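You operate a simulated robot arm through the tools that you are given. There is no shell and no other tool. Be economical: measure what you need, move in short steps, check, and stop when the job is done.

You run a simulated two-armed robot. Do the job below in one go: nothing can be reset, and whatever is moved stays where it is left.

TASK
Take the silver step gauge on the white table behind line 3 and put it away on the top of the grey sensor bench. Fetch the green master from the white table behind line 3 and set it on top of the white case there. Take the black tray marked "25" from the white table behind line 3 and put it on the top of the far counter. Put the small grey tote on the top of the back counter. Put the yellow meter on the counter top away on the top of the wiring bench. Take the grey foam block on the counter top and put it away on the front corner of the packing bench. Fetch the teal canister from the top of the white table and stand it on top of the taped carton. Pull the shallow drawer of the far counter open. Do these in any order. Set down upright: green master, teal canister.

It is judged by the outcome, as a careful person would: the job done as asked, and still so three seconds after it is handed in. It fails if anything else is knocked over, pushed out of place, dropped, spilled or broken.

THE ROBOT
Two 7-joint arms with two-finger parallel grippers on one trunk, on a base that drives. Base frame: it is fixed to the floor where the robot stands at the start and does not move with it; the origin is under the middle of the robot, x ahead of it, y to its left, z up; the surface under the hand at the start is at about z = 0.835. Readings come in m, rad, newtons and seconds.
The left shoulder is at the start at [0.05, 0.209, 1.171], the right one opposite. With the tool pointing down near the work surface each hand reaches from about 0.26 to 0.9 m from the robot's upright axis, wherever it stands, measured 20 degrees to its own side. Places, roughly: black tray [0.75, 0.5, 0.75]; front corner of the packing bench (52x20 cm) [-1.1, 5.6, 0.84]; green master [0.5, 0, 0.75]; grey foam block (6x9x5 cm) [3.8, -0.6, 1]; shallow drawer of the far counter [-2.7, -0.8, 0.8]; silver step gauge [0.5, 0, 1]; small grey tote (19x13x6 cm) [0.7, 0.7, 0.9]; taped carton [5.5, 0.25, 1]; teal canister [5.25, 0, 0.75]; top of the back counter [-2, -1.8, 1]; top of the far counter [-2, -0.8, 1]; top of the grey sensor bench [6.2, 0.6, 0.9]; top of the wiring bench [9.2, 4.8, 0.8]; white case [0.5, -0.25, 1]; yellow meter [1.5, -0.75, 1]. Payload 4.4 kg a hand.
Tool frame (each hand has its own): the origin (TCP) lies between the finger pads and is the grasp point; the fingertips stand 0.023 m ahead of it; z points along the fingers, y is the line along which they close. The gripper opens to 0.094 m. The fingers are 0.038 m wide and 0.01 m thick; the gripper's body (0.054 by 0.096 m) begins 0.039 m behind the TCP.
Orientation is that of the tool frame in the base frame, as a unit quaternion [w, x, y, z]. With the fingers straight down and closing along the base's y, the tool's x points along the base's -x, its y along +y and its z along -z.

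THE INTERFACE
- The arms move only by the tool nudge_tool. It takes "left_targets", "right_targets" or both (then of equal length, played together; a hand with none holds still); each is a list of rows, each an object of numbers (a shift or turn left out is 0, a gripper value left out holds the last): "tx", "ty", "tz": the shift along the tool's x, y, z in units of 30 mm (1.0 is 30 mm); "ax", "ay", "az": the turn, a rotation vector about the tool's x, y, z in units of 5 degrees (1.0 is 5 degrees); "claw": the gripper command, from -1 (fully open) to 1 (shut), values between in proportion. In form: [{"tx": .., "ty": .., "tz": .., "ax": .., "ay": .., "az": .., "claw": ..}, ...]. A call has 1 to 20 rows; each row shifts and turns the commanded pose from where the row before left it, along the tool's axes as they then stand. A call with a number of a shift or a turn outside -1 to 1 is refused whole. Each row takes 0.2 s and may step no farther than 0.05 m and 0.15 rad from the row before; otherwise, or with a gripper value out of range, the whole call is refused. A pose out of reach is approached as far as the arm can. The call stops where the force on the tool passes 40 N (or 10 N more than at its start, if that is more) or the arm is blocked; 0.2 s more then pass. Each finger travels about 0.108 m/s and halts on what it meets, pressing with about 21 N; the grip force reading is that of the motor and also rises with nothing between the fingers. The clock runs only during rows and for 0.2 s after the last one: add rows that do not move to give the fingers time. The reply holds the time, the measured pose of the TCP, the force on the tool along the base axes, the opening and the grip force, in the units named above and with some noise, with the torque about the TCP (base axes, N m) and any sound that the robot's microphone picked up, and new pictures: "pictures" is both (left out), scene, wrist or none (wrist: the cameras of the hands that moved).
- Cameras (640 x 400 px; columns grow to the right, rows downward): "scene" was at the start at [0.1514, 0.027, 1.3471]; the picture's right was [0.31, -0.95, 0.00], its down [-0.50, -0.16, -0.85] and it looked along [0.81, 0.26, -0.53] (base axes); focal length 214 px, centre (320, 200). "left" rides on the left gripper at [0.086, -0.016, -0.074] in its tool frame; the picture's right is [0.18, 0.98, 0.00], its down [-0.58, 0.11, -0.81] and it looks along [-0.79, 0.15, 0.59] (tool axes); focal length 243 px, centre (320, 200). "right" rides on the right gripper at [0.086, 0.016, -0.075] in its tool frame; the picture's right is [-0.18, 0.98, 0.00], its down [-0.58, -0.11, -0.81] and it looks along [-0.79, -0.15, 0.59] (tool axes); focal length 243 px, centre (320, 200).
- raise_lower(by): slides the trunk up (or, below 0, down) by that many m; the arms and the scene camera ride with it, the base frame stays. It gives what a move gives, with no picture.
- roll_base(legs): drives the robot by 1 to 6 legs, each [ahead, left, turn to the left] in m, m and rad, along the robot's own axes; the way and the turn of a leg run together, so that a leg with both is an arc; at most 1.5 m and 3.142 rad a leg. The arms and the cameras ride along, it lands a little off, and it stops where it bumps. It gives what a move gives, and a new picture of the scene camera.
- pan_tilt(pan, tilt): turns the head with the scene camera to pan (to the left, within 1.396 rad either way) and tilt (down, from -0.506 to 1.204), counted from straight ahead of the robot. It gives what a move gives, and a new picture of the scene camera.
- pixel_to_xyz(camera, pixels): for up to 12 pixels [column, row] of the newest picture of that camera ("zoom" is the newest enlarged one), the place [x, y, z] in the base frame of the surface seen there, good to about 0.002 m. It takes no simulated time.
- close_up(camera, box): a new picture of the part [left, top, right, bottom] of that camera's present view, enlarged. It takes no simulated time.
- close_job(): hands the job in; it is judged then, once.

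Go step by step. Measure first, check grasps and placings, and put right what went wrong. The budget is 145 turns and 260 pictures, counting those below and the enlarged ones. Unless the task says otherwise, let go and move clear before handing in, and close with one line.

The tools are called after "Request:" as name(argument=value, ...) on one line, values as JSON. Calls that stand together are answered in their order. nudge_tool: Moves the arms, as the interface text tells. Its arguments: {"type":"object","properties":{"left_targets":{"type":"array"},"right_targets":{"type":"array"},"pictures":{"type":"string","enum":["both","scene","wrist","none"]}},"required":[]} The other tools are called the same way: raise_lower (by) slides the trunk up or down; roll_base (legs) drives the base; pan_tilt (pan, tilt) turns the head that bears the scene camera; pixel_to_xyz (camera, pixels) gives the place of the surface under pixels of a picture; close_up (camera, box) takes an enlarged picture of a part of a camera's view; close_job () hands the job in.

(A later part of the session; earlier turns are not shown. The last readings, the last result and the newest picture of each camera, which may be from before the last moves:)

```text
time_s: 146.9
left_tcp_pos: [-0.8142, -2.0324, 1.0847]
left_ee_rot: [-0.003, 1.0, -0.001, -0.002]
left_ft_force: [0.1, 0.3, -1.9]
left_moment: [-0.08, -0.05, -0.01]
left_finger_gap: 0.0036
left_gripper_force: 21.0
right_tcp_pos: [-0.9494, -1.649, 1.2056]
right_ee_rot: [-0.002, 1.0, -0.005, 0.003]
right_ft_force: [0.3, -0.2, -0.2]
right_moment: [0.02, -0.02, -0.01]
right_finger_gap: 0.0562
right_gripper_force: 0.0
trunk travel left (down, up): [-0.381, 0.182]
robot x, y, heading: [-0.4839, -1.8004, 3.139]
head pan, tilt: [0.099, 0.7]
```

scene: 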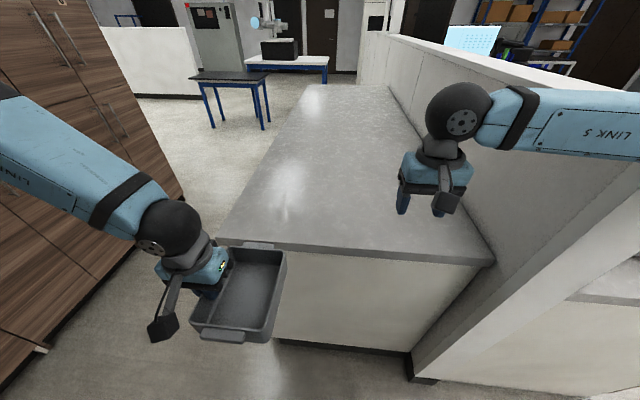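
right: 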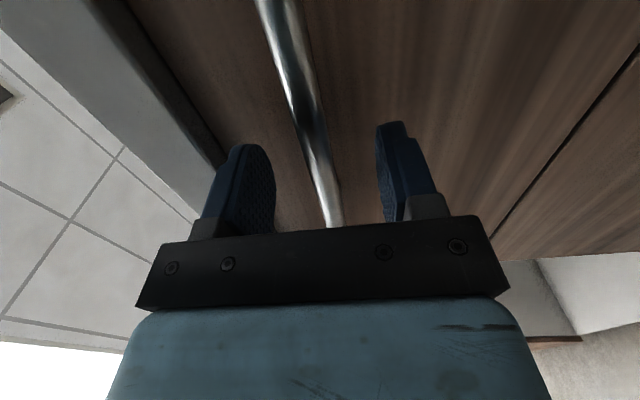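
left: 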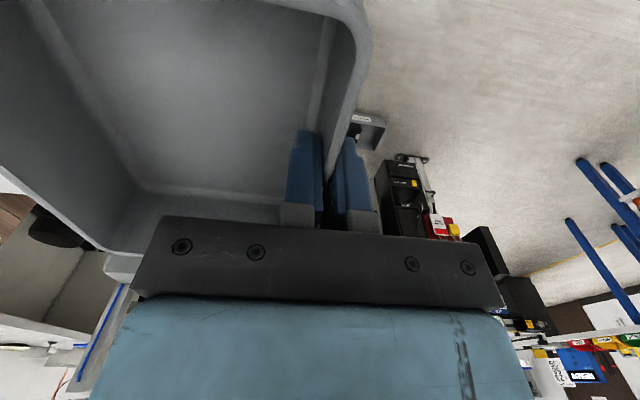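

It was blocked slightly (partition end near the right elbow); the counter end is ahead. Measure its near edge and back off 3 cm.

Request:
pixel_to_xyz(camera="scene", pixels=[[350, 250], [450, 255], [230, 238], [300, 230], [245, 338], [260, 246], [550, 140]])

Request:
roll_base(legs=[[-0.02, 0.0, 0]])

```text
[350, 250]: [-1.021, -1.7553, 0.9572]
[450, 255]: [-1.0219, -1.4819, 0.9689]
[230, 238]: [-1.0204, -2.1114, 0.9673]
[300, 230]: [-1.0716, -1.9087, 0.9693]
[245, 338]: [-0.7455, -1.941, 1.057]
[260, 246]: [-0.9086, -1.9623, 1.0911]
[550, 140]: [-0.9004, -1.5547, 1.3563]
```

```text
time_s: 147.7
left_tcp_pos: [-0.7999, -2.0311, 1.081]
left_ee_rot: [-0.002, 1.0, 0.0, 0.0]
left_ft_force: [-0.5, 0.0, -0.9]
left_moment: [-0.07, -0.02, -0.03]
left_finger_gap: 0.0036
left_gripper_force: 20.6
right_tcp_pos: [-0.936, -1.6478, 1.2026]
right_ee_rot: [-0.001, 1.0, -0.006, 0.008]
right_ft_force: [-0.5, -0.5, -0.6]
right_moment: [-0.01, -0.03, 0.02]
right_finger_gap: 0.0564
right_gripper_force: 0.0
trunk travel left (down, up): [-0.381, 0.182]
robot x, y, heading: [-0.4625, -1.7969, 3.139]
head pan, tilt: [0.099, 0.7]
```

scene: 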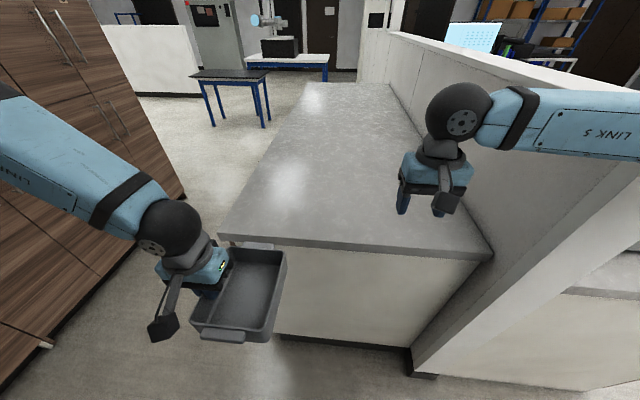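

Counter edge x=-1.02. Extend the left hand ~0.37 m, shifting 6 cm right.

Request:
nudge_tool(left_targets=[{"tx": -1, "ty": -0.5}, {"tx": -1, "ty": -0.5}, {"tx": -1, "ty": -0.5}, {"tx": -1, "ty": -0.5}, {"tx": -1}, {"tx": -1}, {"tx": -1}, {"tx": -1}, {"tx": -1}, {"tx": -1}, {"tx": -1}, {"tx": -1}, {"tx": -0.4}, {}], pictures="scene")

```text
time_s: 150.7
left_tcp_pos: [-1.1168, -2.0394, 1.124]
left_ee_rot: [-0.003, 1.0, 0.0, -0.001]
left_ft_force: [-0.4, -0.3, -1.1]
left_moment: [-0.08, 0.0, -0.02]
left_finger_gap: 0.0038
left_gripper_force: 21.0
left hand out of reach, approached as far as the arm can: row 7, 8, 9, 10, 11, 12, 13
right_tcp_pos: [-0.9336, -1.6472, 1.2029]
right_ee_rot: [-0.001, 1.0, -0.006, 0.006]
right_ft_force: [-0.5, 0.3, -0.5]
right_moment: [-0.01, 0.01, -0.01]
right_finger_gap: 0.0563
right_gripper_force: 0.1
trunk travel left (down, up): [-0.381, 0.182]
robot x, y, heading: [-0.4638, -1.7986, 3.14]
head pan, tilt: [0.099, 0.7]
```

scene: 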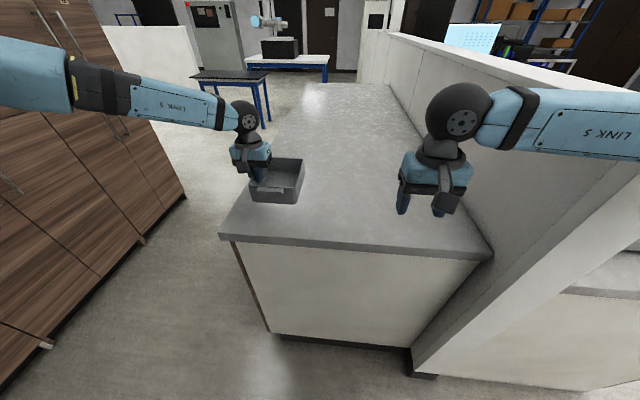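

Left arm is at its limit; I need the base ~0.12 m nearer. Raise trunk so the right forearm clears the partition (1.346) and drive forward.

Request:
raise_lower(by=0.13)

Request:
roll_base(legs=[[0.13, 0.0, 0]])

Request:
nudge_tool(left_targets=[{"tz": 0.5}, {"tz": 0.5}, {}], pictures="scene")

```text
time_s: 152.3
left_tcp_pos: [-1.1152, -2.039, 1.2531]
left_ee_rot: [-0.003, 1.0, -0.001, -0.001]
left_ft_force: [-0.1, -0.4, -1.0]
left_moment: [-0.06, -0.04, -0.02]
left_finger_gap: 0.0037
left_gripper_force: 21.3
right_tcp_pos: [-0.9332, -1.6475, 1.3333]
right_ee_rot: [-0.001, 1.0, -0.006, 0.007]
right_ft_force: [0.1, -0.7, 0.4]
right_moment: [0.01, 0.04, 0.0]
right_finger_gap: 0.0567
right_gripper_force: 0.1
trunk travel left (down, up): [-0.511, 0.052]
robot x, y, heading: [-0.4653, -1.7996, 3.141]
head pan, tilt: [0.099, 0.7]
```

```text
time_s: 153.6
left_tcp_pos: [-1.2442, -2.0387, 1.2541]
left_ee_rot: [-0.003, 1.0, 0.0, -0.002]
left_ft_force: [0.0, 0.0, -0.9]
left_moment: [-0.09, -0.02, 0.01]
left_finger_gap: 0.0036
left_gripper_force: 21.1
right_tcp_pos: [-1.0612, -1.6473, 1.3345]
right_ee_rot: [-0.001, 1.0, -0.004, 0.006]
right_ft_force: [0.4, -0.1, 0.7]
right_moment: [-0.01, -0.03, 0.01]
right_finger_gap: 0.0566
right_gripper_force: 0.0
trunk travel left (down, up): [-0.511, 0.052]
robot x, y, heading: [-0.5919, -1.7958, 3.141]
head pan, tilt: [0.099, 0.7]
```

scene: 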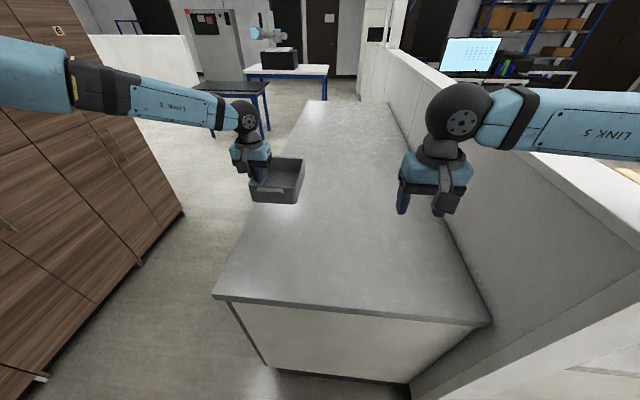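

```text
time_s: 154.4
left_tcp_pos: [-1.2389, -2.0458, 1.2288]
left_ee_rot: [-0.004, 1.0, 0.001, -0.001]
left_ft_force: [-0.8, 0.1, -1.5]
left_moment: [-0.08, -0.03, -0.01]
left_finger_gap: 0.0038
left_gripper_force: 20.6
left hand out of reach, approached as far as the arm can: row 1, 2
right_tcp_pos: [-1.064, -1.6479, 1.3322]
right_ee_rot: [-0.001, 1.0, -0.004, 0.006]
right_ft_force: [-0.7, -0.5, 0.4]
right_moment: [0.03, 0.02, 0.0]
right_finger_gap: 0.0564
right_gripper_force: 0.0
trunk travel left (down, up): [-0.511, 0.052]
robot x, y, heading: [-0.591, -1.7989, 3.145]
head pan, tilt: [0.099, 0.7]
```

scene: 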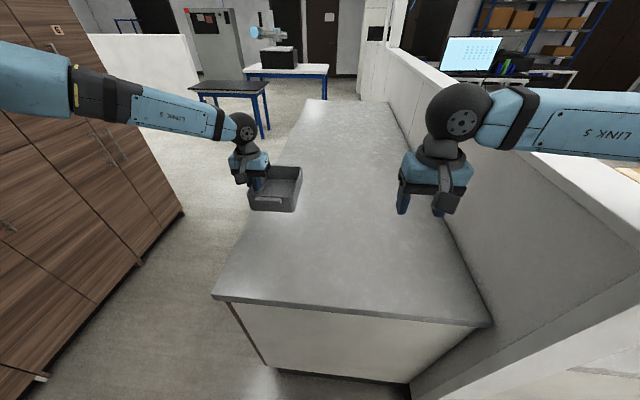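

Now within range. Pull back a little so it's reachable and descend.

Request:
nudge_tool(left_targets=[{"tx": 1}, {"tx": 1}, {"tx": 1}, {"tx": 0.5}, {"tz": 1}, {"tz": 1}, {"tz": 1}, {"tz": 1}, {}], pictures="none")

```text
time_s: 156.4
left_tcp_pos: [-1.1267, -2.0553, 1.1196]
left_ee_rot: [-0.002, 1.0, 0.001, -0.001]
left_ft_force: [0.0, 0.4, -1.5]
left_moment: [-0.07, -0.02, 0.01]
left_finger_gap: 0.0036
left_gripper_force: 21.4
left hand out of reach, approached as far as the arm can: row 8
right_tcp_pos: [-1.0627, -1.6481, 1.3337]
right_ee_rot: [-0.001, 1.0, -0.005, 0.006]
right_ft_force: [-0.2, 0.1, -0.5]
right_moment: [-0.01, -0.03, 0.04]
right_finger_gap: 0.0565
right_gripper_force: 0.0
trunk travel left (down, up): [-0.511, 0.052]
robot x, y, heading: [-0.591, -1.796, 3.139]
head pan, tilt: [0.099, 0.7]
```

The shoulder is now too high for the left hand to get down. Retract the right hand 0.15 m so its forearm is clear of the partition end, then check where it is.

Request:
nudge_tool(right_targets=[{"tx": 1}, {"tx": 1}, {"tx": 1}, {"tx": 1}, {"tx": 1}], pictures="none")

Request:
pan_tilt(pan=-0.6, tilt=0.7)

```text
time_s: 157.6
left_tcp_pos: [-1.1265, -2.054, 1.1204]
left_ee_rot: [-0.003, 1.0, 0.0, -0.001]
left_ft_force: [0.7, 0.3, -1.4]
left_moment: [-0.06, -0.03, -0.02]
left_finger_gap: 0.0037
left_gripper_force: 21.2
right_tcp_pos: [-0.9126, -1.6492, 1.335]
right_ee_rot: [-0.001, 1.0, -0.004, 0.005]
right_ft_force: [0.0, -0.7, 0.2]
right_moment: [-0.02, -0.01, 0.03]
right_finger_gap: 0.0564
right_gripper_force: 0.1
trunk travel left (down, up): [-0.511, 0.052]
robot x, y, heading: [-0.5965, -1.8001, 3.137]
head pan, tilt: [0.099, 0.7]
```

```text
time_s: 158.6
left_tcp_pos: [-1.1269, -2.0545, 1.1193]
left_ee_rot: [-0.003, 1.0, 0.0, 0.0]
left_ft_force: [0.1, -0.5, -1.8]
left_moment: [-0.08, -0.01, 0.03]
left_finger_gap: 0.0038
left_gripper_force: 20.5
right_tcp_pos: [-0.914, -1.6499, 1.3353]
right_ee_rot: [-0.001, 1.0, -0.004, 0.006]
right_ft_force: [-0.6, 0.3, -0.2]
right_moment: [-0.03, 0.01, -0.02]
right_finger_gap: 0.0563
right_gripper_force: 0.0
trunk travel left (down, up): [-0.511, 0.052]
robot x, y, heading: [-0.5966, -1.795, 3.141]
head pan, tilt: [-0.6, 0.7]
```

scene: 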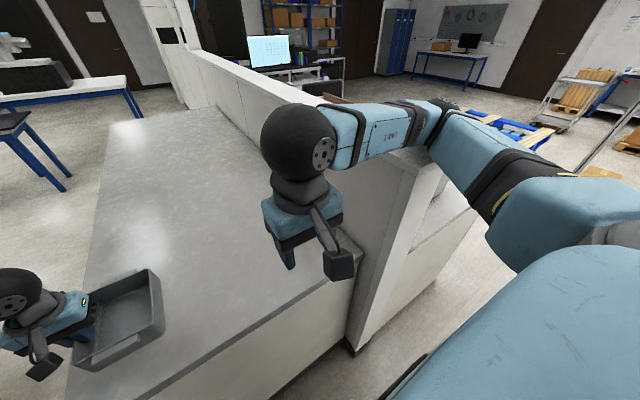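

Request:
pixel_to_xyz(camera="scene", pixels=[[440, 108], [385, 118], [350, 140], [415, 165], [460, 150], [390, 240], [405, 120]])

```text
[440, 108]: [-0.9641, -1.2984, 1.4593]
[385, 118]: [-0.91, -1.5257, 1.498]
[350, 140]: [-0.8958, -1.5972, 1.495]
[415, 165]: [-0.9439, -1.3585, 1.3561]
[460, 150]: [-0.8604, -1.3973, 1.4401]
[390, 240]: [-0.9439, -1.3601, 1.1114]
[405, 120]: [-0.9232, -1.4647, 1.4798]
```

The elbow sits over the partition at (-0.96,-1.30). Shift base 0.18 m left (elbow then clears the partition), moving the left hand right to compensate, then lower the trunk.

Request:
roll_base(legs=[[0, 0.19, 0]])

Request:
nudge_tool(left_targets=[{"ty": -1}, {"ty": -1}, {"ty": -1}, {"ty": -1}, {"ty": -1}, {"ty": -1}, {"ty": -1}, {}], pictures="scene")

```text
time_s: 160.9
left_tcp_pos: [-1.1274, -2.2436, 1.1196]
left_ee_rot: [-0.004, 1.0, 0.0, -0.001]
left_ft_force: [-0.8, 0.4, -1.9]
left_moment: [-0.06, -0.02, 0.02]
left_finger_gap: 0.0037
left_gripper_force: 20.8
right_tcp_pos: [-0.9139, -1.8396, 1.3348]
right_ee_rot: [-0.001, 1.0, -0.004, 0.006]
right_ft_force: [0.6, -0.5, 0.4]
right_moment: [-0.01, -0.01, 0.02]
right_finger_gap: 0.0562
right_gripper_force: 0.0
trunk travel left (down, up): [-0.511, 0.052]
robot x, y, heading: [-0.5918, -1.9839, 3.139]
head pan, tilt: [-0.6, 0.7]
```

scene: 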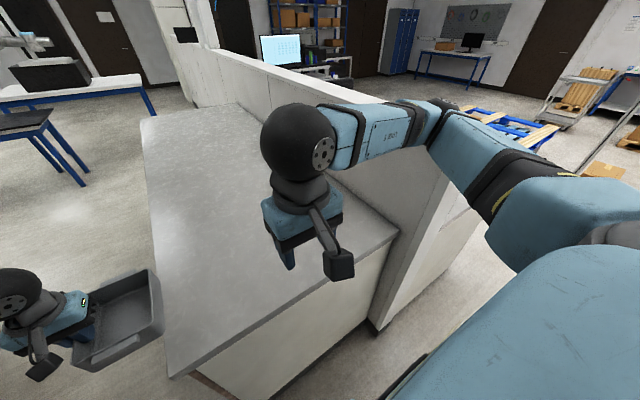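

```text
time_s: 162.7
left_tcp_pos: [-1.081, -2.1519, 1.2105]
left_ee_rot: [-0.003, 1.0, 0.0, -0.001]
left_ft_force: [-0.9, 1.2, -1.7]
left_moment: [-0.07, -0.01, 0.03]
left_finger_gap: 0.0038
left_gripper_force: 21.5
left hand out of reach, approached as far as the arm can: row 1, 2, 3, 4, 5, 6, 7
right_tcp_pos: [-0.9115, -1.8402, 1.3358]
right_ee_rot: [0.0, 1.0, -0.004, 0.006]
right_ft_force: [-0.5, 0.5, 0.6]
right_moment: [0.0, 0.0, -0.02]
right_finger_gap: 0.0566
right_gripper_force: 0.0
trunk travel left (down, up): [-0.511, 0.052]
robot x, y, heading: [-0.5962, -1.9855, 3.138]
head pan, tilt: [-0.6, 0.7]
```

scene: 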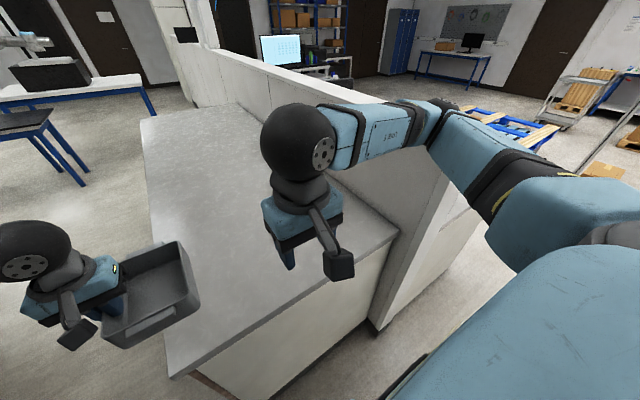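

With the elbow clear now, lower the trunk 0.15 and try moving the left hand inward again.

Request:
raise_lower(by=-0.14)

Request:
nudge_tool(left_targets=[{}, {"tx": -0.5}, {"tx": -0.5}, {}], pictures="none")

```text
time_s: 164.4
left_tcp_pos: [-1.0806, -2.1521, 1.0691]
left_ee_rot: [-0.003, 1.0, 0.0, -0.001]
left_ft_force: [-0.2, 0.3, -1.6]
left_moment: [-0.1, -0.01, -0.02]
left_finger_gap: 0.0036
left_gripper_force: 21.5
right_tcp_pos: [-0.9123, -1.8386, 1.1951]
right_ee_rot: [0.0, 1.0, -0.004, 0.007]
right_ft_force: [0.6, 0.2, -1.0]
right_moment: [-0.02, 0.02, -0.01]
right_finger_gap: 0.0565
right_gripper_force: 0.1
trunk travel left (down, up): [-0.371, 0.192]
robot x, y, heading: [-0.5941, -1.9856, 3.142]
head pan, tilt: [-0.6, 0.7]
```

```text
time_s: 165.4
left_tcp_pos: [-1.1088, -2.1597, 1.0733]
left_ee_rot: [-0.003, 1.0, 0.0, -0.002]
left_ft_force: [0.5, -0.1, -1.1]
left_moment: [-0.08, 0.01, 0.01]
left_finger_gap: 0.004
left_gripper_force: 20.9
left hand out of reach, approached as far as the arm can: row 2, 3
right_tcp_pos: [-0.9118, -1.8397, 1.195]
right_ee_rot: [-0.001, 1.0, -0.005, 0.006]
right_ft_force: [-0.4, 0.3, 0.2]
right_moment: [-0.01, 0.01, 0.0]
right_finger_gap: 0.0564
right_gripper_force: 0.0
trunk travel left (down, up): [-0.371, 0.192]
robot x, y, heading: [-0.5911, -1.987, 3.139]
head pan, tilt: [-0.6, 0.7]
```

Use the base instead: turn right 0.27 rad (hand swings over the counter, elbow away from the partition) and go forward 7 cm.

Request:
roll_base(legs=[[0, 0, -0.27], [0.07, 0, 0]])

Request:
pan_tilt(pan=0.2, tilt=0.85)

```text
time_s: 167.5
left_tcp_pos: [-1.1953, -1.9953, 1.0784]
left_ee_rot: [-0.006, 0.99, -0.14, -0.004]
left_ft_force: [-0.1, -0.4, -1.3]
left_moment: [-0.08, 0.0, 0.0]
left_finger_gap: 0.0038
left_gripper_force: 21.0
right_tcp_pos: [-0.9162, -1.7413, 1.1973]
right_ee_rot: [-0.002, 0.989, -0.149, 0.005]
right_ft_force: [0.2, -0.8, -0.2]
right_moment: [-0.01, -0.02, -0.02]
right_finger_gap: 0.0566
right_gripper_force: 0.1
trunk travel left (down, up): [-0.371, 0.192]
robot x, y, heading: [-0.6625, -1.9701, 2.855]
head pan, tilt: [-0.6, 0.7]
stopped in leg 2: the robot was blocked; the commanded pose is now the measured one
```

scene: 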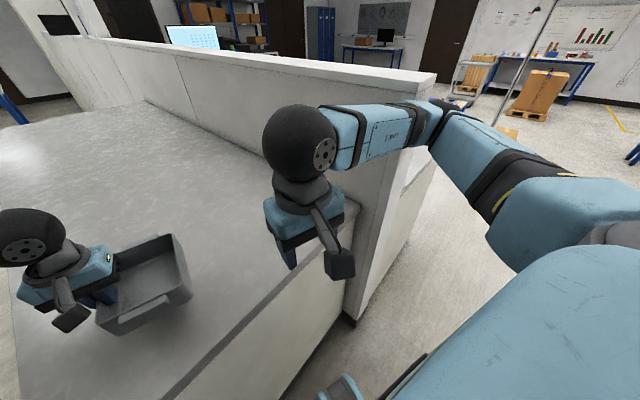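

```text
time_s: 168.6
left_tcp_pos: [-1.1935, -1.9956, 1.079]
left_ee_rot: [-0.004, 0.99, -0.139, -0.006]
left_ft_force: [0.6, 0.5, -0.7]
left_moment: [-0.1, 0.0, 0.01]
left_finger_gap: 0.004
left_gripper_force: 21.1
right_tcp_pos: [-0.9154, -1.74, 1.1972]
right_ee_rot: [0.0, 0.989, -0.146, 0.004]
right_ft_force: [0.9, -0.3, -0.1]
right_moment: [0.02, -0.02, 0.0]
right_finger_gap: 0.0565
right_gripper_force: 0.0
trunk travel left (down, up): [-0.371, 0.192]
robot x, y, heading: [-0.6582, -1.9731, 2.86]
head pan, tilt: [0.201, 0.85]
```

scene: 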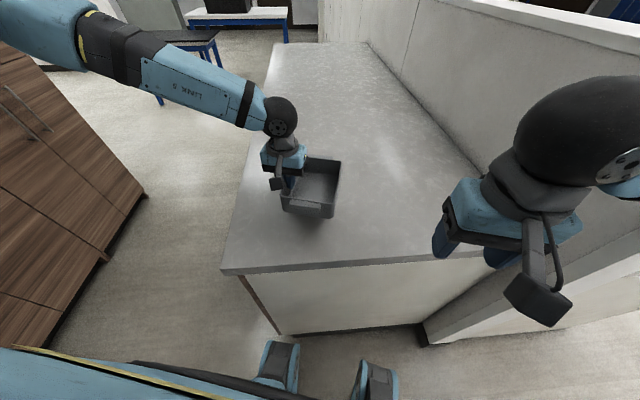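

Tote is well over the counter. Back off 2 cm from the contact and lower the trunk 0.053 m.

Request:
roll_base(legs=[[-0.02, 0, 0]])

Request:
raise_lower(by=-0.053)

Request:
nudge_tool(left_targets=[{}], pictures="both")

```text
time_s: 169.4
left_tcp_pos: [-1.1852, -1.9973, 1.073]
left_ee_rot: [-0.004, 0.99, -0.138, 0.0]
left_ft_force: [-0.5, 0.2, -0.6]
left_moment: [-0.14, -0.06, 0.01]
left_finger_gap: 0.0038
left_gripper_force: 20.7
right_tcp_pos: [-0.9083, -1.7424, 1.1923]
right_ee_rot: [0.001, 0.989, -0.145, 0.01]
right_ft_force: [0.2, 0.4, 0.0]
right_moment: [0.0, -0.03, -0.01]
right_finger_gap: 0.0564
right_gripper_force: 0.1
trunk travel left (down, up): [-0.371, 0.192]
robot x, y, heading: [-0.6391, -1.9763, 2.86]
head pan, tilt: [0.201, 0.85]
```

scene: 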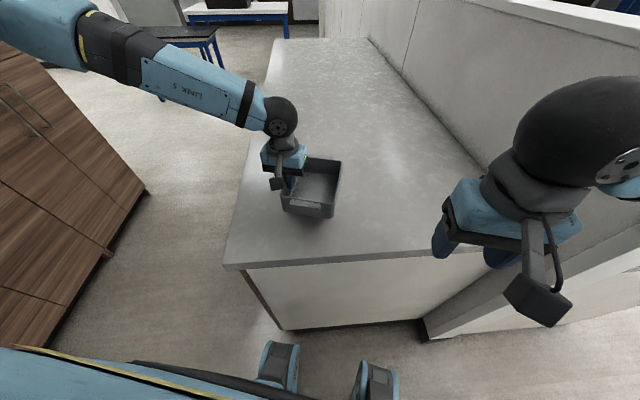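

```text
time_s: 170.3
left_tcp_pos: [-1.183, -1.9985, 1.0213]
left_ee_rot: [-0.003, 0.99, -0.138, -0.001]
left_ft_force: [0.5, 0.1, 1.2]
left_moment: [-0.06, 0.15, 0.02]
left_finger_gap: 0.0037
left_gripper_force: 20.6
right_tcp_pos: [-0.9082, -1.7439, 1.1405]
right_ee_rot: [-0.001, 0.989, -0.144, 0.008]
right_ft_force: [-0.2, 0.3, -0.4]
right_moment: [0.01, -0.02, -0.01]
right_finger_gap: 0.0565
right_gripper_force: 0.1
trunk travel left (down, up): [-0.318, 0.245]
robot x, y, heading: [-0.6406, -1.9693, 2.862]
head pan, tilt: [0.201, 0.85]
```

```text
time_s: 170.7
left_tcp_pos: [-1.183, -1.9979, 1.0204]
left_ee_rot: [-0.004, 0.99, -0.138, -0.001]
left_ft_force: [-1.5, -0.4, -0.5]
left_moment: [-0.09, 0.14, 0.0]
left_finger_gap: 0.0036
left_gripper_force: 20.6
right_tcp_pos: [-0.9075, -1.7433, 1.14]
right_ee_rot: [0.0, 0.99, -0.144, 0.01]
right_ft_force: [0.4, -0.2, 0.0]
right_moment: [0.01, 0.03, 0.02]
right_finger_gap: 0.0562
right_gripper_force: 0.1
trunk travel left (down, up): [-0.318, 0.245]
robot x, y, heading: [-0.6396, -1.977, 2.865]
head pan, tilt: [0.201, 0.85]
```

scene: 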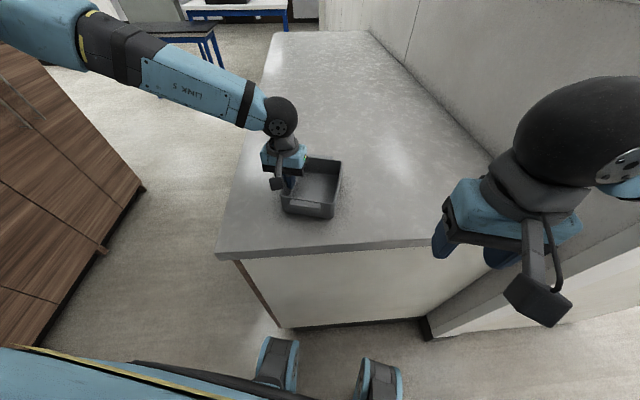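
left: 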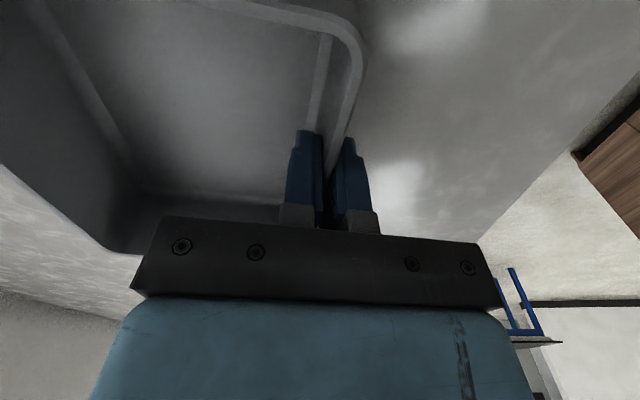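

Contact is starting (moment changed). Lower 2 mm more, release, and lift away with the trunk.

Request:
raise_lower(by=-0.002)

Request:
nudge_tool(left_targets=[{"claw": -0.3}, {"claw": -0.3}, {"claw": -0.3}], pictures="none")

Request:
raise_lower(by=0.18)

Request:
roll_base(legs=[[-0.35, 0, 0]])

```text
time_s: 171.3
left_tcp_pos: [-1.1832, -1.9985, 1.0204]
left_ee_rot: [-0.005, 0.99, -0.138, -0.002]
left_ft_force: [-3.1, -2.4, 15.4]
left_moment: [-0.31, -0.2, -0.03]
left_finger_gap: 0.0037
left_gripper_force: 21.4
right_tcp_pos: [-0.9058, -1.7438, 1.138]
right_ee_rot: [0.0, 0.99, -0.144, 0.009]
right_ft_force: [0.2, -0.3, 0.6]
right_moment: [0.02, -0.01, -0.01]
right_finger_gap: 0.0565
right_gripper_force: 0.0
trunk travel left (down, up): [-0.316, 0.247]
robot x, y, heading: [-0.6412, -1.9746, 2.867]
head pan, tilt: [0.201, 0.85]
```

```text
time_s: 172.1
left_tcp_pos: [-1.1845, -1.9982, 1.0184]
left_ee_rot: [-0.004, 0.99, -0.138, 0.0]
left_ft_force: [0.2, 0.3, 0.1]
left_moment: [-0.02, 0.01, 0.02]
left_finger_gap: 0.0611
left_gripper_force: 0.1
right_tcp_pos: [-0.9072, -1.7432, 1.1385]
right_ee_rot: [-0.001, 0.989, -0.145, 0.008]
right_ft_force: [0.2, -0.1, -0.7]
right_moment: [-0.01, 0.01, 0.0]
right_finger_gap: 0.0565
right_gripper_force: 0.1
trunk travel left (down, up): [-0.316, 0.247]
robot x, y, heading: [-0.6417, -1.9717, 2.864]
head pan, tilt: [0.201, 0.85]
```

```text
time_s: 174.1
left_tcp_pos: [-1.1826, -1.9978, 1.1982]
left_ee_rot: [-0.004, 0.99, -0.139, 0.0]
left_ft_force: [0.1, -1.3, -0.7]
left_moment: [-0.02, 0.0, 0.01]
left_finger_gap: 0.0611
left_gripper_force: 0.1
right_tcp_pos: [-0.9061, -1.7435, 1.3181]
right_ee_rot: [0.0, 0.989, -0.144, 0.009]
right_ft_force: [1.0, 0.8, 1.0]
right_moment: [0.0, -0.03, 0.0]
right_finger_gap: 0.0566
right_gripper_force: 0.0
trunk travel left (down, up): [-0.496, 0.067]
robot x, y, heading: [-0.6422, -1.9766, 2.864]
head pan, tilt: [0.201, 0.85]
```

```text
time_s: 176.3
left_tcp_pos: [-0.8471, -2.0949, 1.1987]
left_ee_rot: [-0.004, 0.99, -0.138, -0.001]
left_ft_force: [-0.5, -0.2, 0.5]
left_moment: [-0.01, 0.01, 0.01]
left_finger_gap: 0.0612
left_gripper_force: 0.1
right_tcp_pos: [-0.5715, -1.84, 1.318]
right_ee_rot: [-0.001, 0.99, -0.144, 0.01]
right_ft_force: [0.3, -0.3, -0.3]
right_moment: [-0.05, 0.02, -0.01]
right_finger_gap: 0.0564
right_gripper_force: 0.0
trunk travel left (down, up): [-0.496, 0.067]
robot x, y, heading: [-0.3034, -2.0725, 2.86]
head pan, tilt: [0.201, 0.85]
```

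scene: 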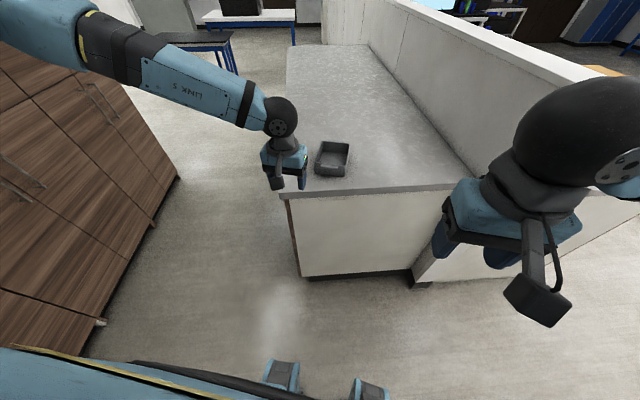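

Tote is on the back counter. Now drive back through the aisle to the west side of the white table for the gauge.

Request:
roll_base(legs=[[0, 0, -1.29], [1.5, 0, 0], [0.55, 0, 0], [0, 0, -1.57], [0.25, 0, 0]])

Request:
pan_tilt(pan=-0.2, tilt=0.6)

```text
time_s: 194.9
left_tcp_pos: [0.4473, 0.1619, 1.1981]
left_ee_rot: [0.001, -0.011, 1.0, -0.003]
left_ft_force: [-0.8, 0.6, -0.3]
left_moment: [-0.03, -0.01, 0.03]
left_finger_gap: 0.0609
left_gripper_force: 0.0
right_tcp_pos: [0.2584, -0.163, 1.3185]
right_ee_rot: [-0.008, -0.005, 1.0, -0.002]
right_ft_force: [-0.2, 0.0, 0.1]
right_moment: [0.0, -0.01, 0.0]
right_finger_gap: 0.0564
right_gripper_force: 0.0
trunk travel left (down, up): [-0.496, 0.067]
robot x, y, heading: [-0.061, -0.0233, 0.021]
head pan, tilt: [0.201, 0.85]
```

scene: 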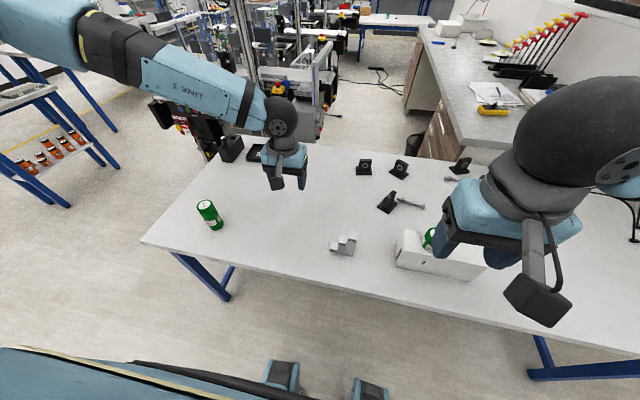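

```text
time_s: 195.8
left_tcp_pos: [0.4464, 0.1628, 1.1987]
left_ee_rot: [0.001, -0.011, 1.0, -0.004]
left_ft_force: [0.3, -0.3, -0.2]
left_moment: [-0.01, 0.0, 0.01]
left_finger_gap: 0.0611
left_gripper_force: 0.1
right_tcp_pos: [0.259, -0.1629, 1.3193]
right_ee_rot: [-0.008, -0.004, 1.0, -0.002]
right_ft_force: [0.3, 0.3, 0.1]
right_moment: [0.0, -0.01, -0.01]
right_finger_gap: 0.0564
right_gripper_force: 0.1
trunk travel left (down, up): [-0.496, 0.067]
robot x, y, heading: [-0.0635, -0.0231, 0.024]
head pan, tilt: [-0.201, 0.6]
```

scene: 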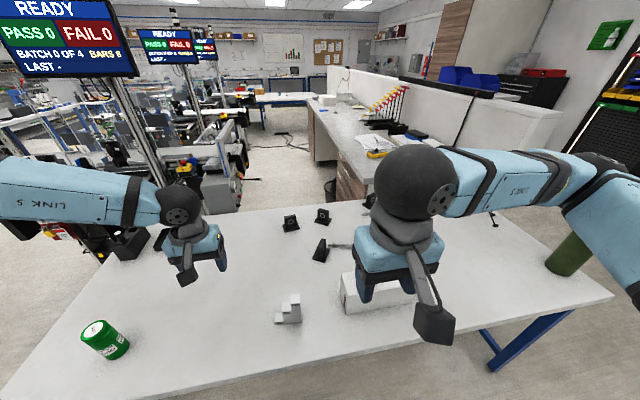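

Gauge at (289,308). Move left hand aside/up, rotate right hand 90° (fingers to close along x) and bring it over (0.478, 0).

Request:
nudge_tool(left_targets=[{"ty": 1, "tz": -1}, {"ty": 1, "tz": -1}, {"ty": 1, "tz": -1}, {"ty": 1, "tz": -1}, {"tx": 1}, {"tx": 1}, {}, {}, {}, {}, {}, {}, {}, {}, {}, {}, {}, {}, {}], right_targets=[{"az": -1, "claw": -1}, {"az": -1}, {"az": -1}, {"az": -1}, {"az": -1}, {"az": -1}, {"az": -1}, {"az": -1}, {"az": -1}, {"az": -1}, {"az": -1}, {"az": -1}, {"az": -1}, {"az": -1}, {"az": -1}, {"az": -1}, {"az": -1}, {"az": -1}, {"az": 0.2}], pictures="none")

Request:
raise_lower(by=-0.24)

Request:
pixel_to_xyz(camera="scene", pixels=[[295, 300], [283, 308], [276, 318], [100, 330], [258, 180], [345, 195], [400, 160], [330, 145], [375, 153], [230, 200], [335, 205], [250, 165]])

```text
time_s: 199.8
left_tcp_pos: [0.3851, 0.2814, 1.3174]
left_ee_rot: [0.002, -0.011, 1.0, -0.003]
left_ft_force: [0.4, -0.2, -0.1]
left_moment: [0.0, -0.01, -0.04]
left_finger_gap: 0.0613
left_gripper_force: 0.0
right_tcp_pos: [0.2601, -0.1629, 1.3185]
right_ee_rot: [-0.008, -0.703, 0.711, 0.005]
right_ft_force: [0.7, -0.7, -0.5]
right_moment: [0.02, 0.02, 0.02]
right_finger_gap: 0.094
right_gripper_force: 0.0
trunk travel left (down, up): [-0.496, 0.067]
robot x, y, heading: [-0.0626, -0.0223, 0.023]
head pan, tilt: [-0.201, 0.6]
```

```text
time_s: 202.3
left_tcp_pos: [0.3852, 0.2817, 1.079]
left_ee_rot: [0.002, -0.011, 1.0, -0.004]
left_ft_force: [0.5, 0.2, 1.0]
left_moment: [0.0, 0.01, -0.02]
left_finger_gap: 0.0611
left_gripper_force: 0.0
right_tcp_pos: [0.2591, -0.1631, 1.0785]
right_ee_rot: [-0.008, -0.704, 0.71, 0.005]
right_ft_force: [-0.2, -0.2, -0.3]
right_moment: [0.02, -0.04, 0.01]
right_finger_gap: 0.0938
right_gripper_force: 0.0
trunk travel left (down, up): [-0.256, 0.307]
robot x, y, heading: [-0.0606, -0.0196, 0.021]
head pan, tilt: [-0.201, 0.6]
```

```text
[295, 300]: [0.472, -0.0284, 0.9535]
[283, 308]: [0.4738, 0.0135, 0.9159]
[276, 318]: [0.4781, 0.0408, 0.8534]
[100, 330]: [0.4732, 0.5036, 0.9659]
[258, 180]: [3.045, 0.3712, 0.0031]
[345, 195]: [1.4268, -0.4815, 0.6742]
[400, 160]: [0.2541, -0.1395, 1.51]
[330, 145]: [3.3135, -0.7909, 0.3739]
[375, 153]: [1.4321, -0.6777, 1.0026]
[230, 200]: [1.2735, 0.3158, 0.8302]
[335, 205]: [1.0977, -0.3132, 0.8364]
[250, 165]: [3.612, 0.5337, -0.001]
```

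Tool x now points to −y, tool y to −x. Move over the tall block (0.477, −0.018) and look.

Request:
nudge_tool(right_targets=[{"tx": -1}, {"tx": -1}, {"tx": -1}, {"tx": -1}, {"tx": -0.83}, {"ty": -1}, {"ty": -1}, {"ty": -1}, {"ty": -1}, {"ty": -1}, {"ty": -1}, {"ty": -1}, {"ty": -0.27}, {"tz": 1}, {"tz": 1}, {}], pictures="both")

```text
time_s: 205.7
left_tcp_pos: [0.3849, 0.2815, 1.0774]
left_ee_rot: [0.002, -0.011, 1.0, -0.004]
left_ft_force: [-0.9, -0.5, 0.0]
left_moment: [0.01, -0.02, -0.03]
left_finger_gap: 0.061
left_gripper_force: 0.2
right_tcp_pos: [0.3697, -0.0208, 1.0563]
right_ee_rot: [-0.007, -0.702, 0.712, 0.005]
right_ft_force: [0.5, 0.2, 0.6]
right_moment: [-0.03, 0.01, 0.02]
right_finger_gap: 0.0941
right_gripper_force: 0.0
right hand out of reach, approached as far as the arm can: row 9, 10, 11, 12, 13, 14, 15
trunk travel left (down, up): [-0.256, 0.307]
robot x, y, heading: [-0.0613, -0.0223, 0.016]
head pan, tilt: [-0.201, 0.6]
```

scene: 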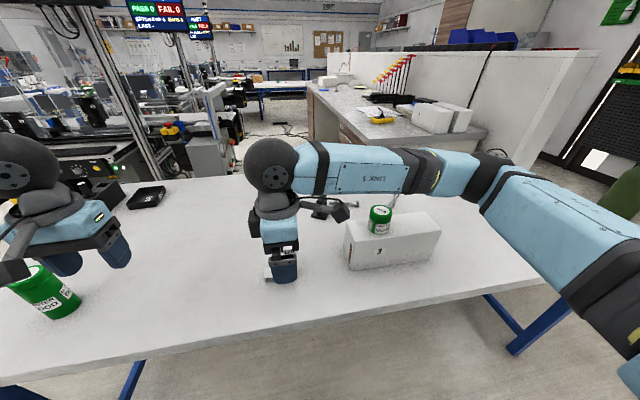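
right: 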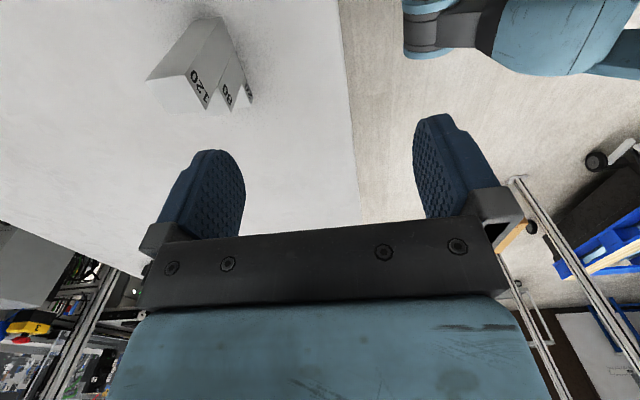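

Use the base: drive forward 0.107 m, which puts the hand over the gauge.

Request:
roll_base(legs=[[0.107, 0, 0]])

Request:
nudge_tool(right_targets=[{}], pictures="wrist")

```text
time_s: 206.8
left_tcp_pos: [0.4917, 0.2854, 1.0777]
left_ee_rot: [0.001, -0.01, 1.0, -0.003]
left_ft_force: [-0.2, -0.3, -0.8]
left_moment: [0.0, 0.02, 0.02]
left_finger_gap: 0.061
left_gripper_force: 0.0
right_tcp_pos: [0.4771, -0.018, 1.0569]
right_ee_rot: [-0.008, -0.702, 0.712, 0.004]
right_ft_force: [0.3, 0.2, 0.0]
right_moment: [0.02, -0.01, 0.0]
right_finger_gap: 0.0941
right_gripper_force: 0.1
trunk travel left (down, up): [-0.256, 0.307]
robot x, y, heading: [0.0422, -0.0191, 0.022]
head pan, tilt: [-0.201, 0.6]
```

scene: 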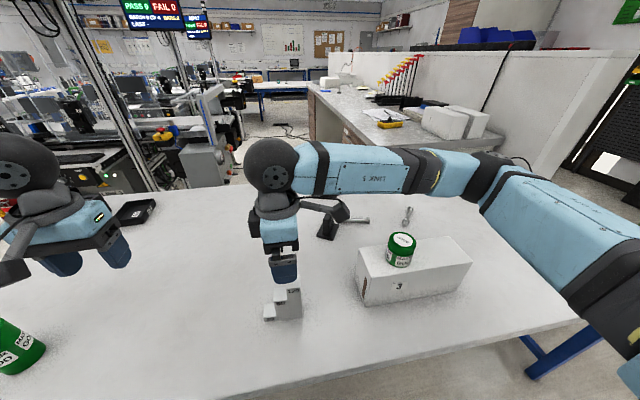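

```text
time_s: 207.2
left_tcp_pos: [0.4918, 0.2849, 1.0783]
left_ee_rot: [0.002, -0.01, 1.0, -0.003]
left_ft_force: [0.4, -0.3, -1.1]
left_moment: [-0.02, -0.02, 0.03]
left_finger_gap: 0.0609
left_gripper_force: 0.1
right_tcp_pos: [0.4772, -0.0174, 1.0566]
right_ee_rot: [-0.007, -0.704, 0.711, 0.004]
right_ft_force: [0.2, -0.6, -0.3]
right_moment: [0.01, -0.01, 0.02]
right_finger_gap: 0.0943
right_gripper_force: 0.1
trunk travel left (down, up): [-0.256, 0.307]
robot x, y, heading: [0.0425, -0.0199, 0.02]
head pan, tilt: [-0.201, 0.6]
```

right: 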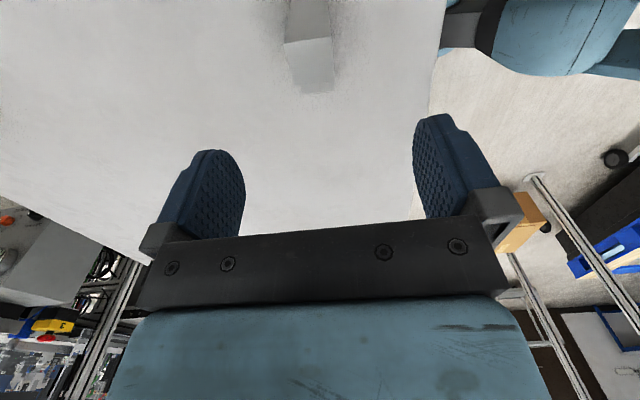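

Centred. Lower trunk 0.133, grip, and lift.

Request:
raise_lower(by=-0.133)

Request:
nudge_tool(right_targets=[{"claw": 1}, {"claw": 1}, {"claw": 1}, {"claw": 1}], pictures="wrist")

Request:
raise_lower(by=0.25)

Request:
nudge_tool(right_targets=[{}], pictures="wrist")

```text
time_s: 208.9
left_tcp_pos: [0.485, 0.2888, 0.9505]
left_ee_rot: [0.007, -0.01, 1.0, -0.006]
left_ft_force: [0.0, 0.2, 0.6]
left_moment: [-0.05, 0.0, -0.01]
left_finger_gap: 0.0609
left_gripper_force: 0.1
right_tcp_pos: [0.4712, -0.0137, 0.942]
right_ee_rot: [0.005, -0.703, 0.712, -0.007]
right_ft_force: [0.9, -0.3, -6.9]
right_moment: [0.05, 0.09, -0.03]
right_finger_gap: 0.0941
right_gripper_force: 0.0
trunk travel left (down, up): [-0.123, 0.44]
robot x, y, heading: [0.0462, -0.0204, 0.026]
head pan, tilt: [-0.201, 0.6]
```

```text
time_s: 209.9
left_tcp_pos: [0.482, 0.2887, 0.9505]
left_ee_rot: [0.008, -0.01, 1.0, -0.008]
left_ft_force: [-0.2, -0.3, -0.4]
left_moment: [0.0, 0.01, 0.02]
left_finger_gap: 0.0612
left_gripper_force: 0.0
right_tcp_pos: [0.4707, -0.0121, 0.9412]
right_ee_rot: [0.004, -0.702, 0.712, -0.008]
right_ft_force: [-0.1, -1.4, -1.1]
right_moment: [-0.02, 0.02, 0.02]
right_finger_gap: 0.032
right_gripper_force: 21.0
trunk travel left (down, up): [-0.123, 0.44]
robot x, y, heading: [0.0449, -0.016, 0.017]
head pan, tilt: [-0.201, 0.6]
```

right: 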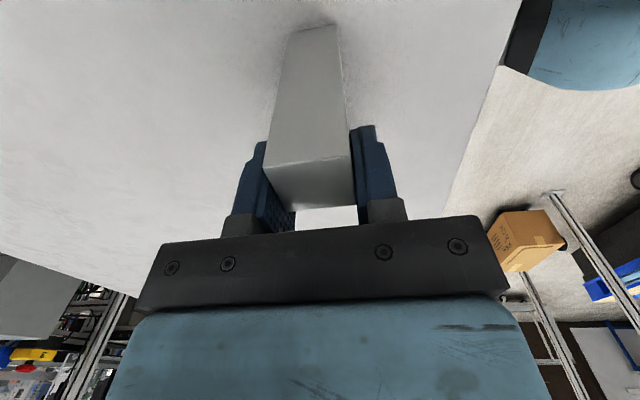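

```text
time_s: 212.4
left_tcp_pos: [0.4927, 0.2846, 1.1946]
left_ee_rot: [0.001, -0.011, 1.0, -0.004]
left_ft_force: [-0.5, -0.1, -0.4]
left_moment: [0.02, 0.04, -0.01]
left_finger_gap: 0.061
left_gripper_force: 0.1
right_tcp_pos: [0.4762, -0.0175, 1.1739]
right_ee_rot: [-0.008, -0.703, 0.711, 0.005]
right_ft_force: [-0.2, -0.3, -3.1]
right_moment: [0.01, 0.0, -0.01]
right_finger_gap: 0.032
right_gripper_force: 21.1
trunk travel left (down, up): [-0.373, 0.19]
robot x, y, heading: [0.0428, -0.0189, 0.02]
head pan, tilt: [-0.201, 0.6]
```

```text
time_s: 212.8
left_tcp_pos: [0.4919, 0.2846, 1.195]
left_ee_rot: [0.001, -0.01, 1.0, -0.004]
left_ft_force: [0.1, -0.1, 0.0]
left_moment: [0.03, -0.01, 0.01]
left_finger_gap: 0.0612
left_gripper_force: 0.0
right_tcp_pos: [0.4774, -0.0185, 1.1742]
right_ee_rot: [-0.008, -0.702, 0.712, 0.005]
right_ft_force: [-0.1, -0.3, -2.6]
right_moment: [0.01, -0.02, 0.03]
right_finger_gap: 0.0321
right_gripper_force: 21.1
trunk travel left (down, up): [-0.373, 0.19]
robot x, y, heading: [0.0415, -0.0233, 0.019]
head pan, tilt: [-0.201, 0.6]
```

right: 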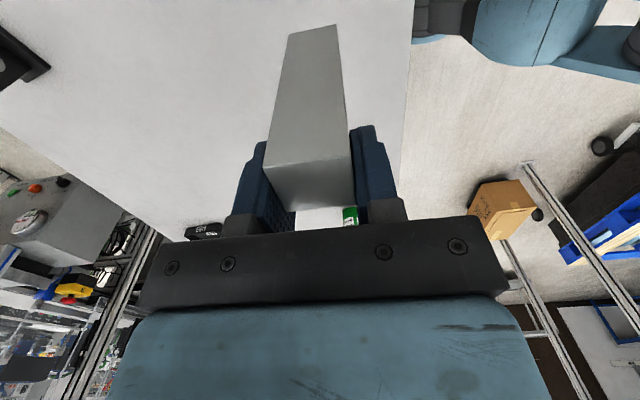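

Gauge held (gap 0.032). Back off from the table, and look for the route around its north end.

Request:
roll_base(legs=[[-0.45, 0, 0]])

Request:
pan_tilt(pan=0.5, tilt=0.5)

```text
time_s: 215.6
left_tcp_pos: [0.0464, 0.2751, 1.195]
left_ee_rot: [0.001, -0.009, 1.0, -0.004]
left_ft_force: [0.3, -0.9, -0.3]
left_moment: [0.0, -0.01, -0.02]
left_finger_gap: 0.0612
left_gripper_force: 0.1
right_tcp_pos: [0.03, -0.0268, 1.1738]
right_ee_rot: [-0.008, -0.702, 0.712, 0.006]
right_ft_force: [0.8, 0.4, -2.8]
right_moment: [0.02, 0.03, 0.01]
right_finger_gap: 0.0318
right_gripper_force: 21.1
trunk travel left (down, up): [-0.373, 0.19]
robot x, y, heading: [-0.4022, -0.0272, 0.018]
head pan, tilt: [-0.201, 0.6]
```

scene: 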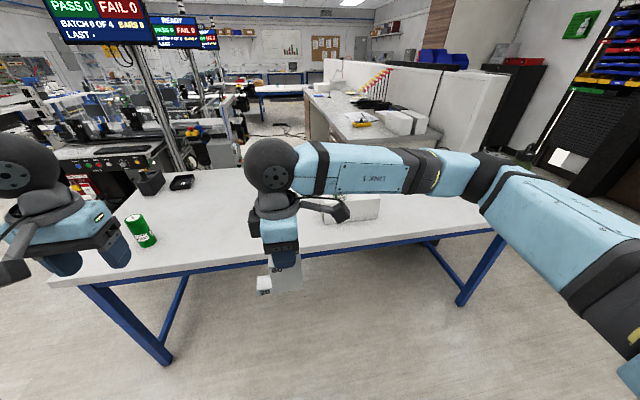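

```text
time_s: 216.6
left_tcp_pos: [0.0465, 0.2753, 1.1937]
left_ee_rot: [0.001, -0.01, 1.0, -0.004]
left_ft_force: [0.1, -0.2, 0.2]
left_moment: [-0.03, 0.01, 0.01]
left_finger_gap: 0.061
left_gripper_force: 0.0
right_tcp_pos: [0.0308, -0.027, 1.1733]
right_ee_rot: [-0.007, -0.703, 0.711, 0.006]
right_ft_force: [-0.4, 0.1, -4.2]
right_moment: [-0.01, 0.0, -0.02]
right_finger_gap: 0.0318
right_gripper_force: 20.6
trunk travel left (down, up): [-0.373, 0.19]
robot x, y, heading: [-0.4012, -0.0281, 0.02]
head pan, tilt: [0.499, 0.499]
```

scene: 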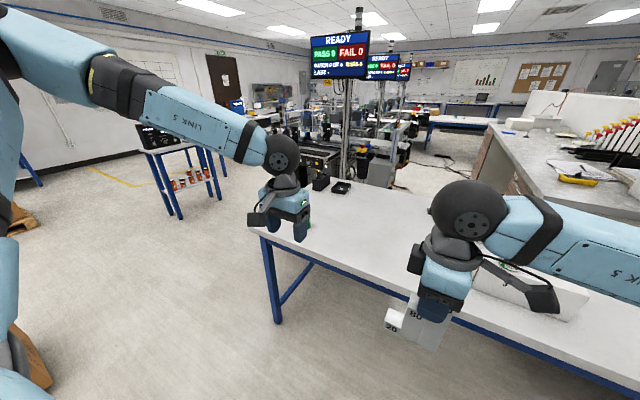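

Line 3 sits right behind the table. Check the southern side for access to the meter.

Request:
pan_tilt(pan=-0.45, tilt=0.4)

Request:
close_up(camera="scene", box=[60, 60, 400, 280])

```text
time_s: 217.8
left_tcp_pos: [0.0462, 0.2747, 1.1935]
left_ee_rot: [0.001, -0.01, 1.0, -0.003]
left_ft_force: [0.3, -0.2, -0.8]
left_moment: [0.01, 0.01, 0.01]
left_finger_gap: 0.0613
left_gripper_force: 0.1
right_tcp_pos: [0.0307, -0.0262, 1.1745]
right_ee_rot: [-0.008, -0.702, 0.712, 0.006]
right_ft_force: [-0.8, -0.1, -3.1]
right_moment: [0.01, -0.01, -0.03]
right_finger_gap: 0.0318
right_gripper_force: 21.0
trunk travel left (down, up): [-0.373, 0.19]
robot x, y, heading: [-0.4003, -0.0266, 0.018]
head pan, tilt: [-0.45, 0.4]
```

scene: 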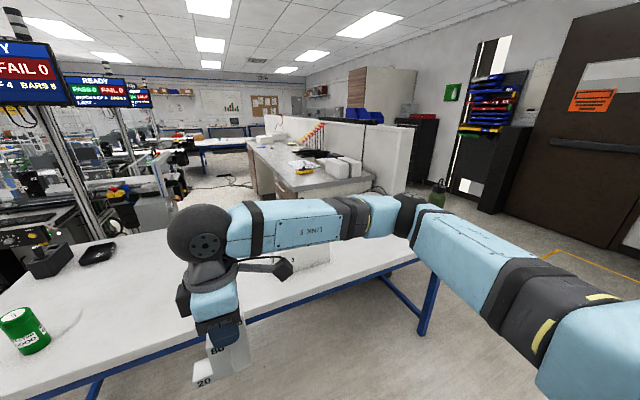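

```text
1.82 times, centred on (230, 170) of scene
```

zoom: 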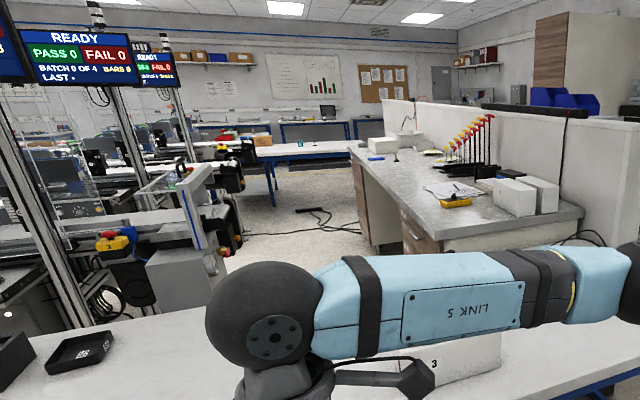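

Request:
pixel_to_xyz(camera="zoom", pixels=[[447, 240], [580, 210], [625, 215], [455, 202], [520, 200], [250, 200], [300, 235], [170, 275], [380, 250], [285, 145], [350, 155], [230, 225]])

Request:
pixel_to_xyz(camera="scene", pixels=[[400, 185], [420, 335], [440, 190], [405, 270], [240, 160], [225, 205], [200, 160], [415, 250], [500, 235]])

```text
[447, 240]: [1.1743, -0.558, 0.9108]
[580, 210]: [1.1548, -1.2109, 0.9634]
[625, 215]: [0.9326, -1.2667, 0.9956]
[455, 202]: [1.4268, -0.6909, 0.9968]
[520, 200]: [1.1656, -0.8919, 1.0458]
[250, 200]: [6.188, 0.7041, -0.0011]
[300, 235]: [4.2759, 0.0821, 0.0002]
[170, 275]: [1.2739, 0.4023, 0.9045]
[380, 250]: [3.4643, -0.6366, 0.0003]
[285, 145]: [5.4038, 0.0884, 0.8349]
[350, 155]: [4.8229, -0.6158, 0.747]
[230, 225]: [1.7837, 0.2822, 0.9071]
```

```text
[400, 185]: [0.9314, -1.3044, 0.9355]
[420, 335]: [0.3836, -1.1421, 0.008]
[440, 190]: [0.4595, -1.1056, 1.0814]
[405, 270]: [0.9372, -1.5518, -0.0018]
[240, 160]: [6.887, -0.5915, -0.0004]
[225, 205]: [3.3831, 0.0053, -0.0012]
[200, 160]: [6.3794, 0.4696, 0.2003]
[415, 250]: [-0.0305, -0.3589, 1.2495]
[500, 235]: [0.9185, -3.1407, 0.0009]
```

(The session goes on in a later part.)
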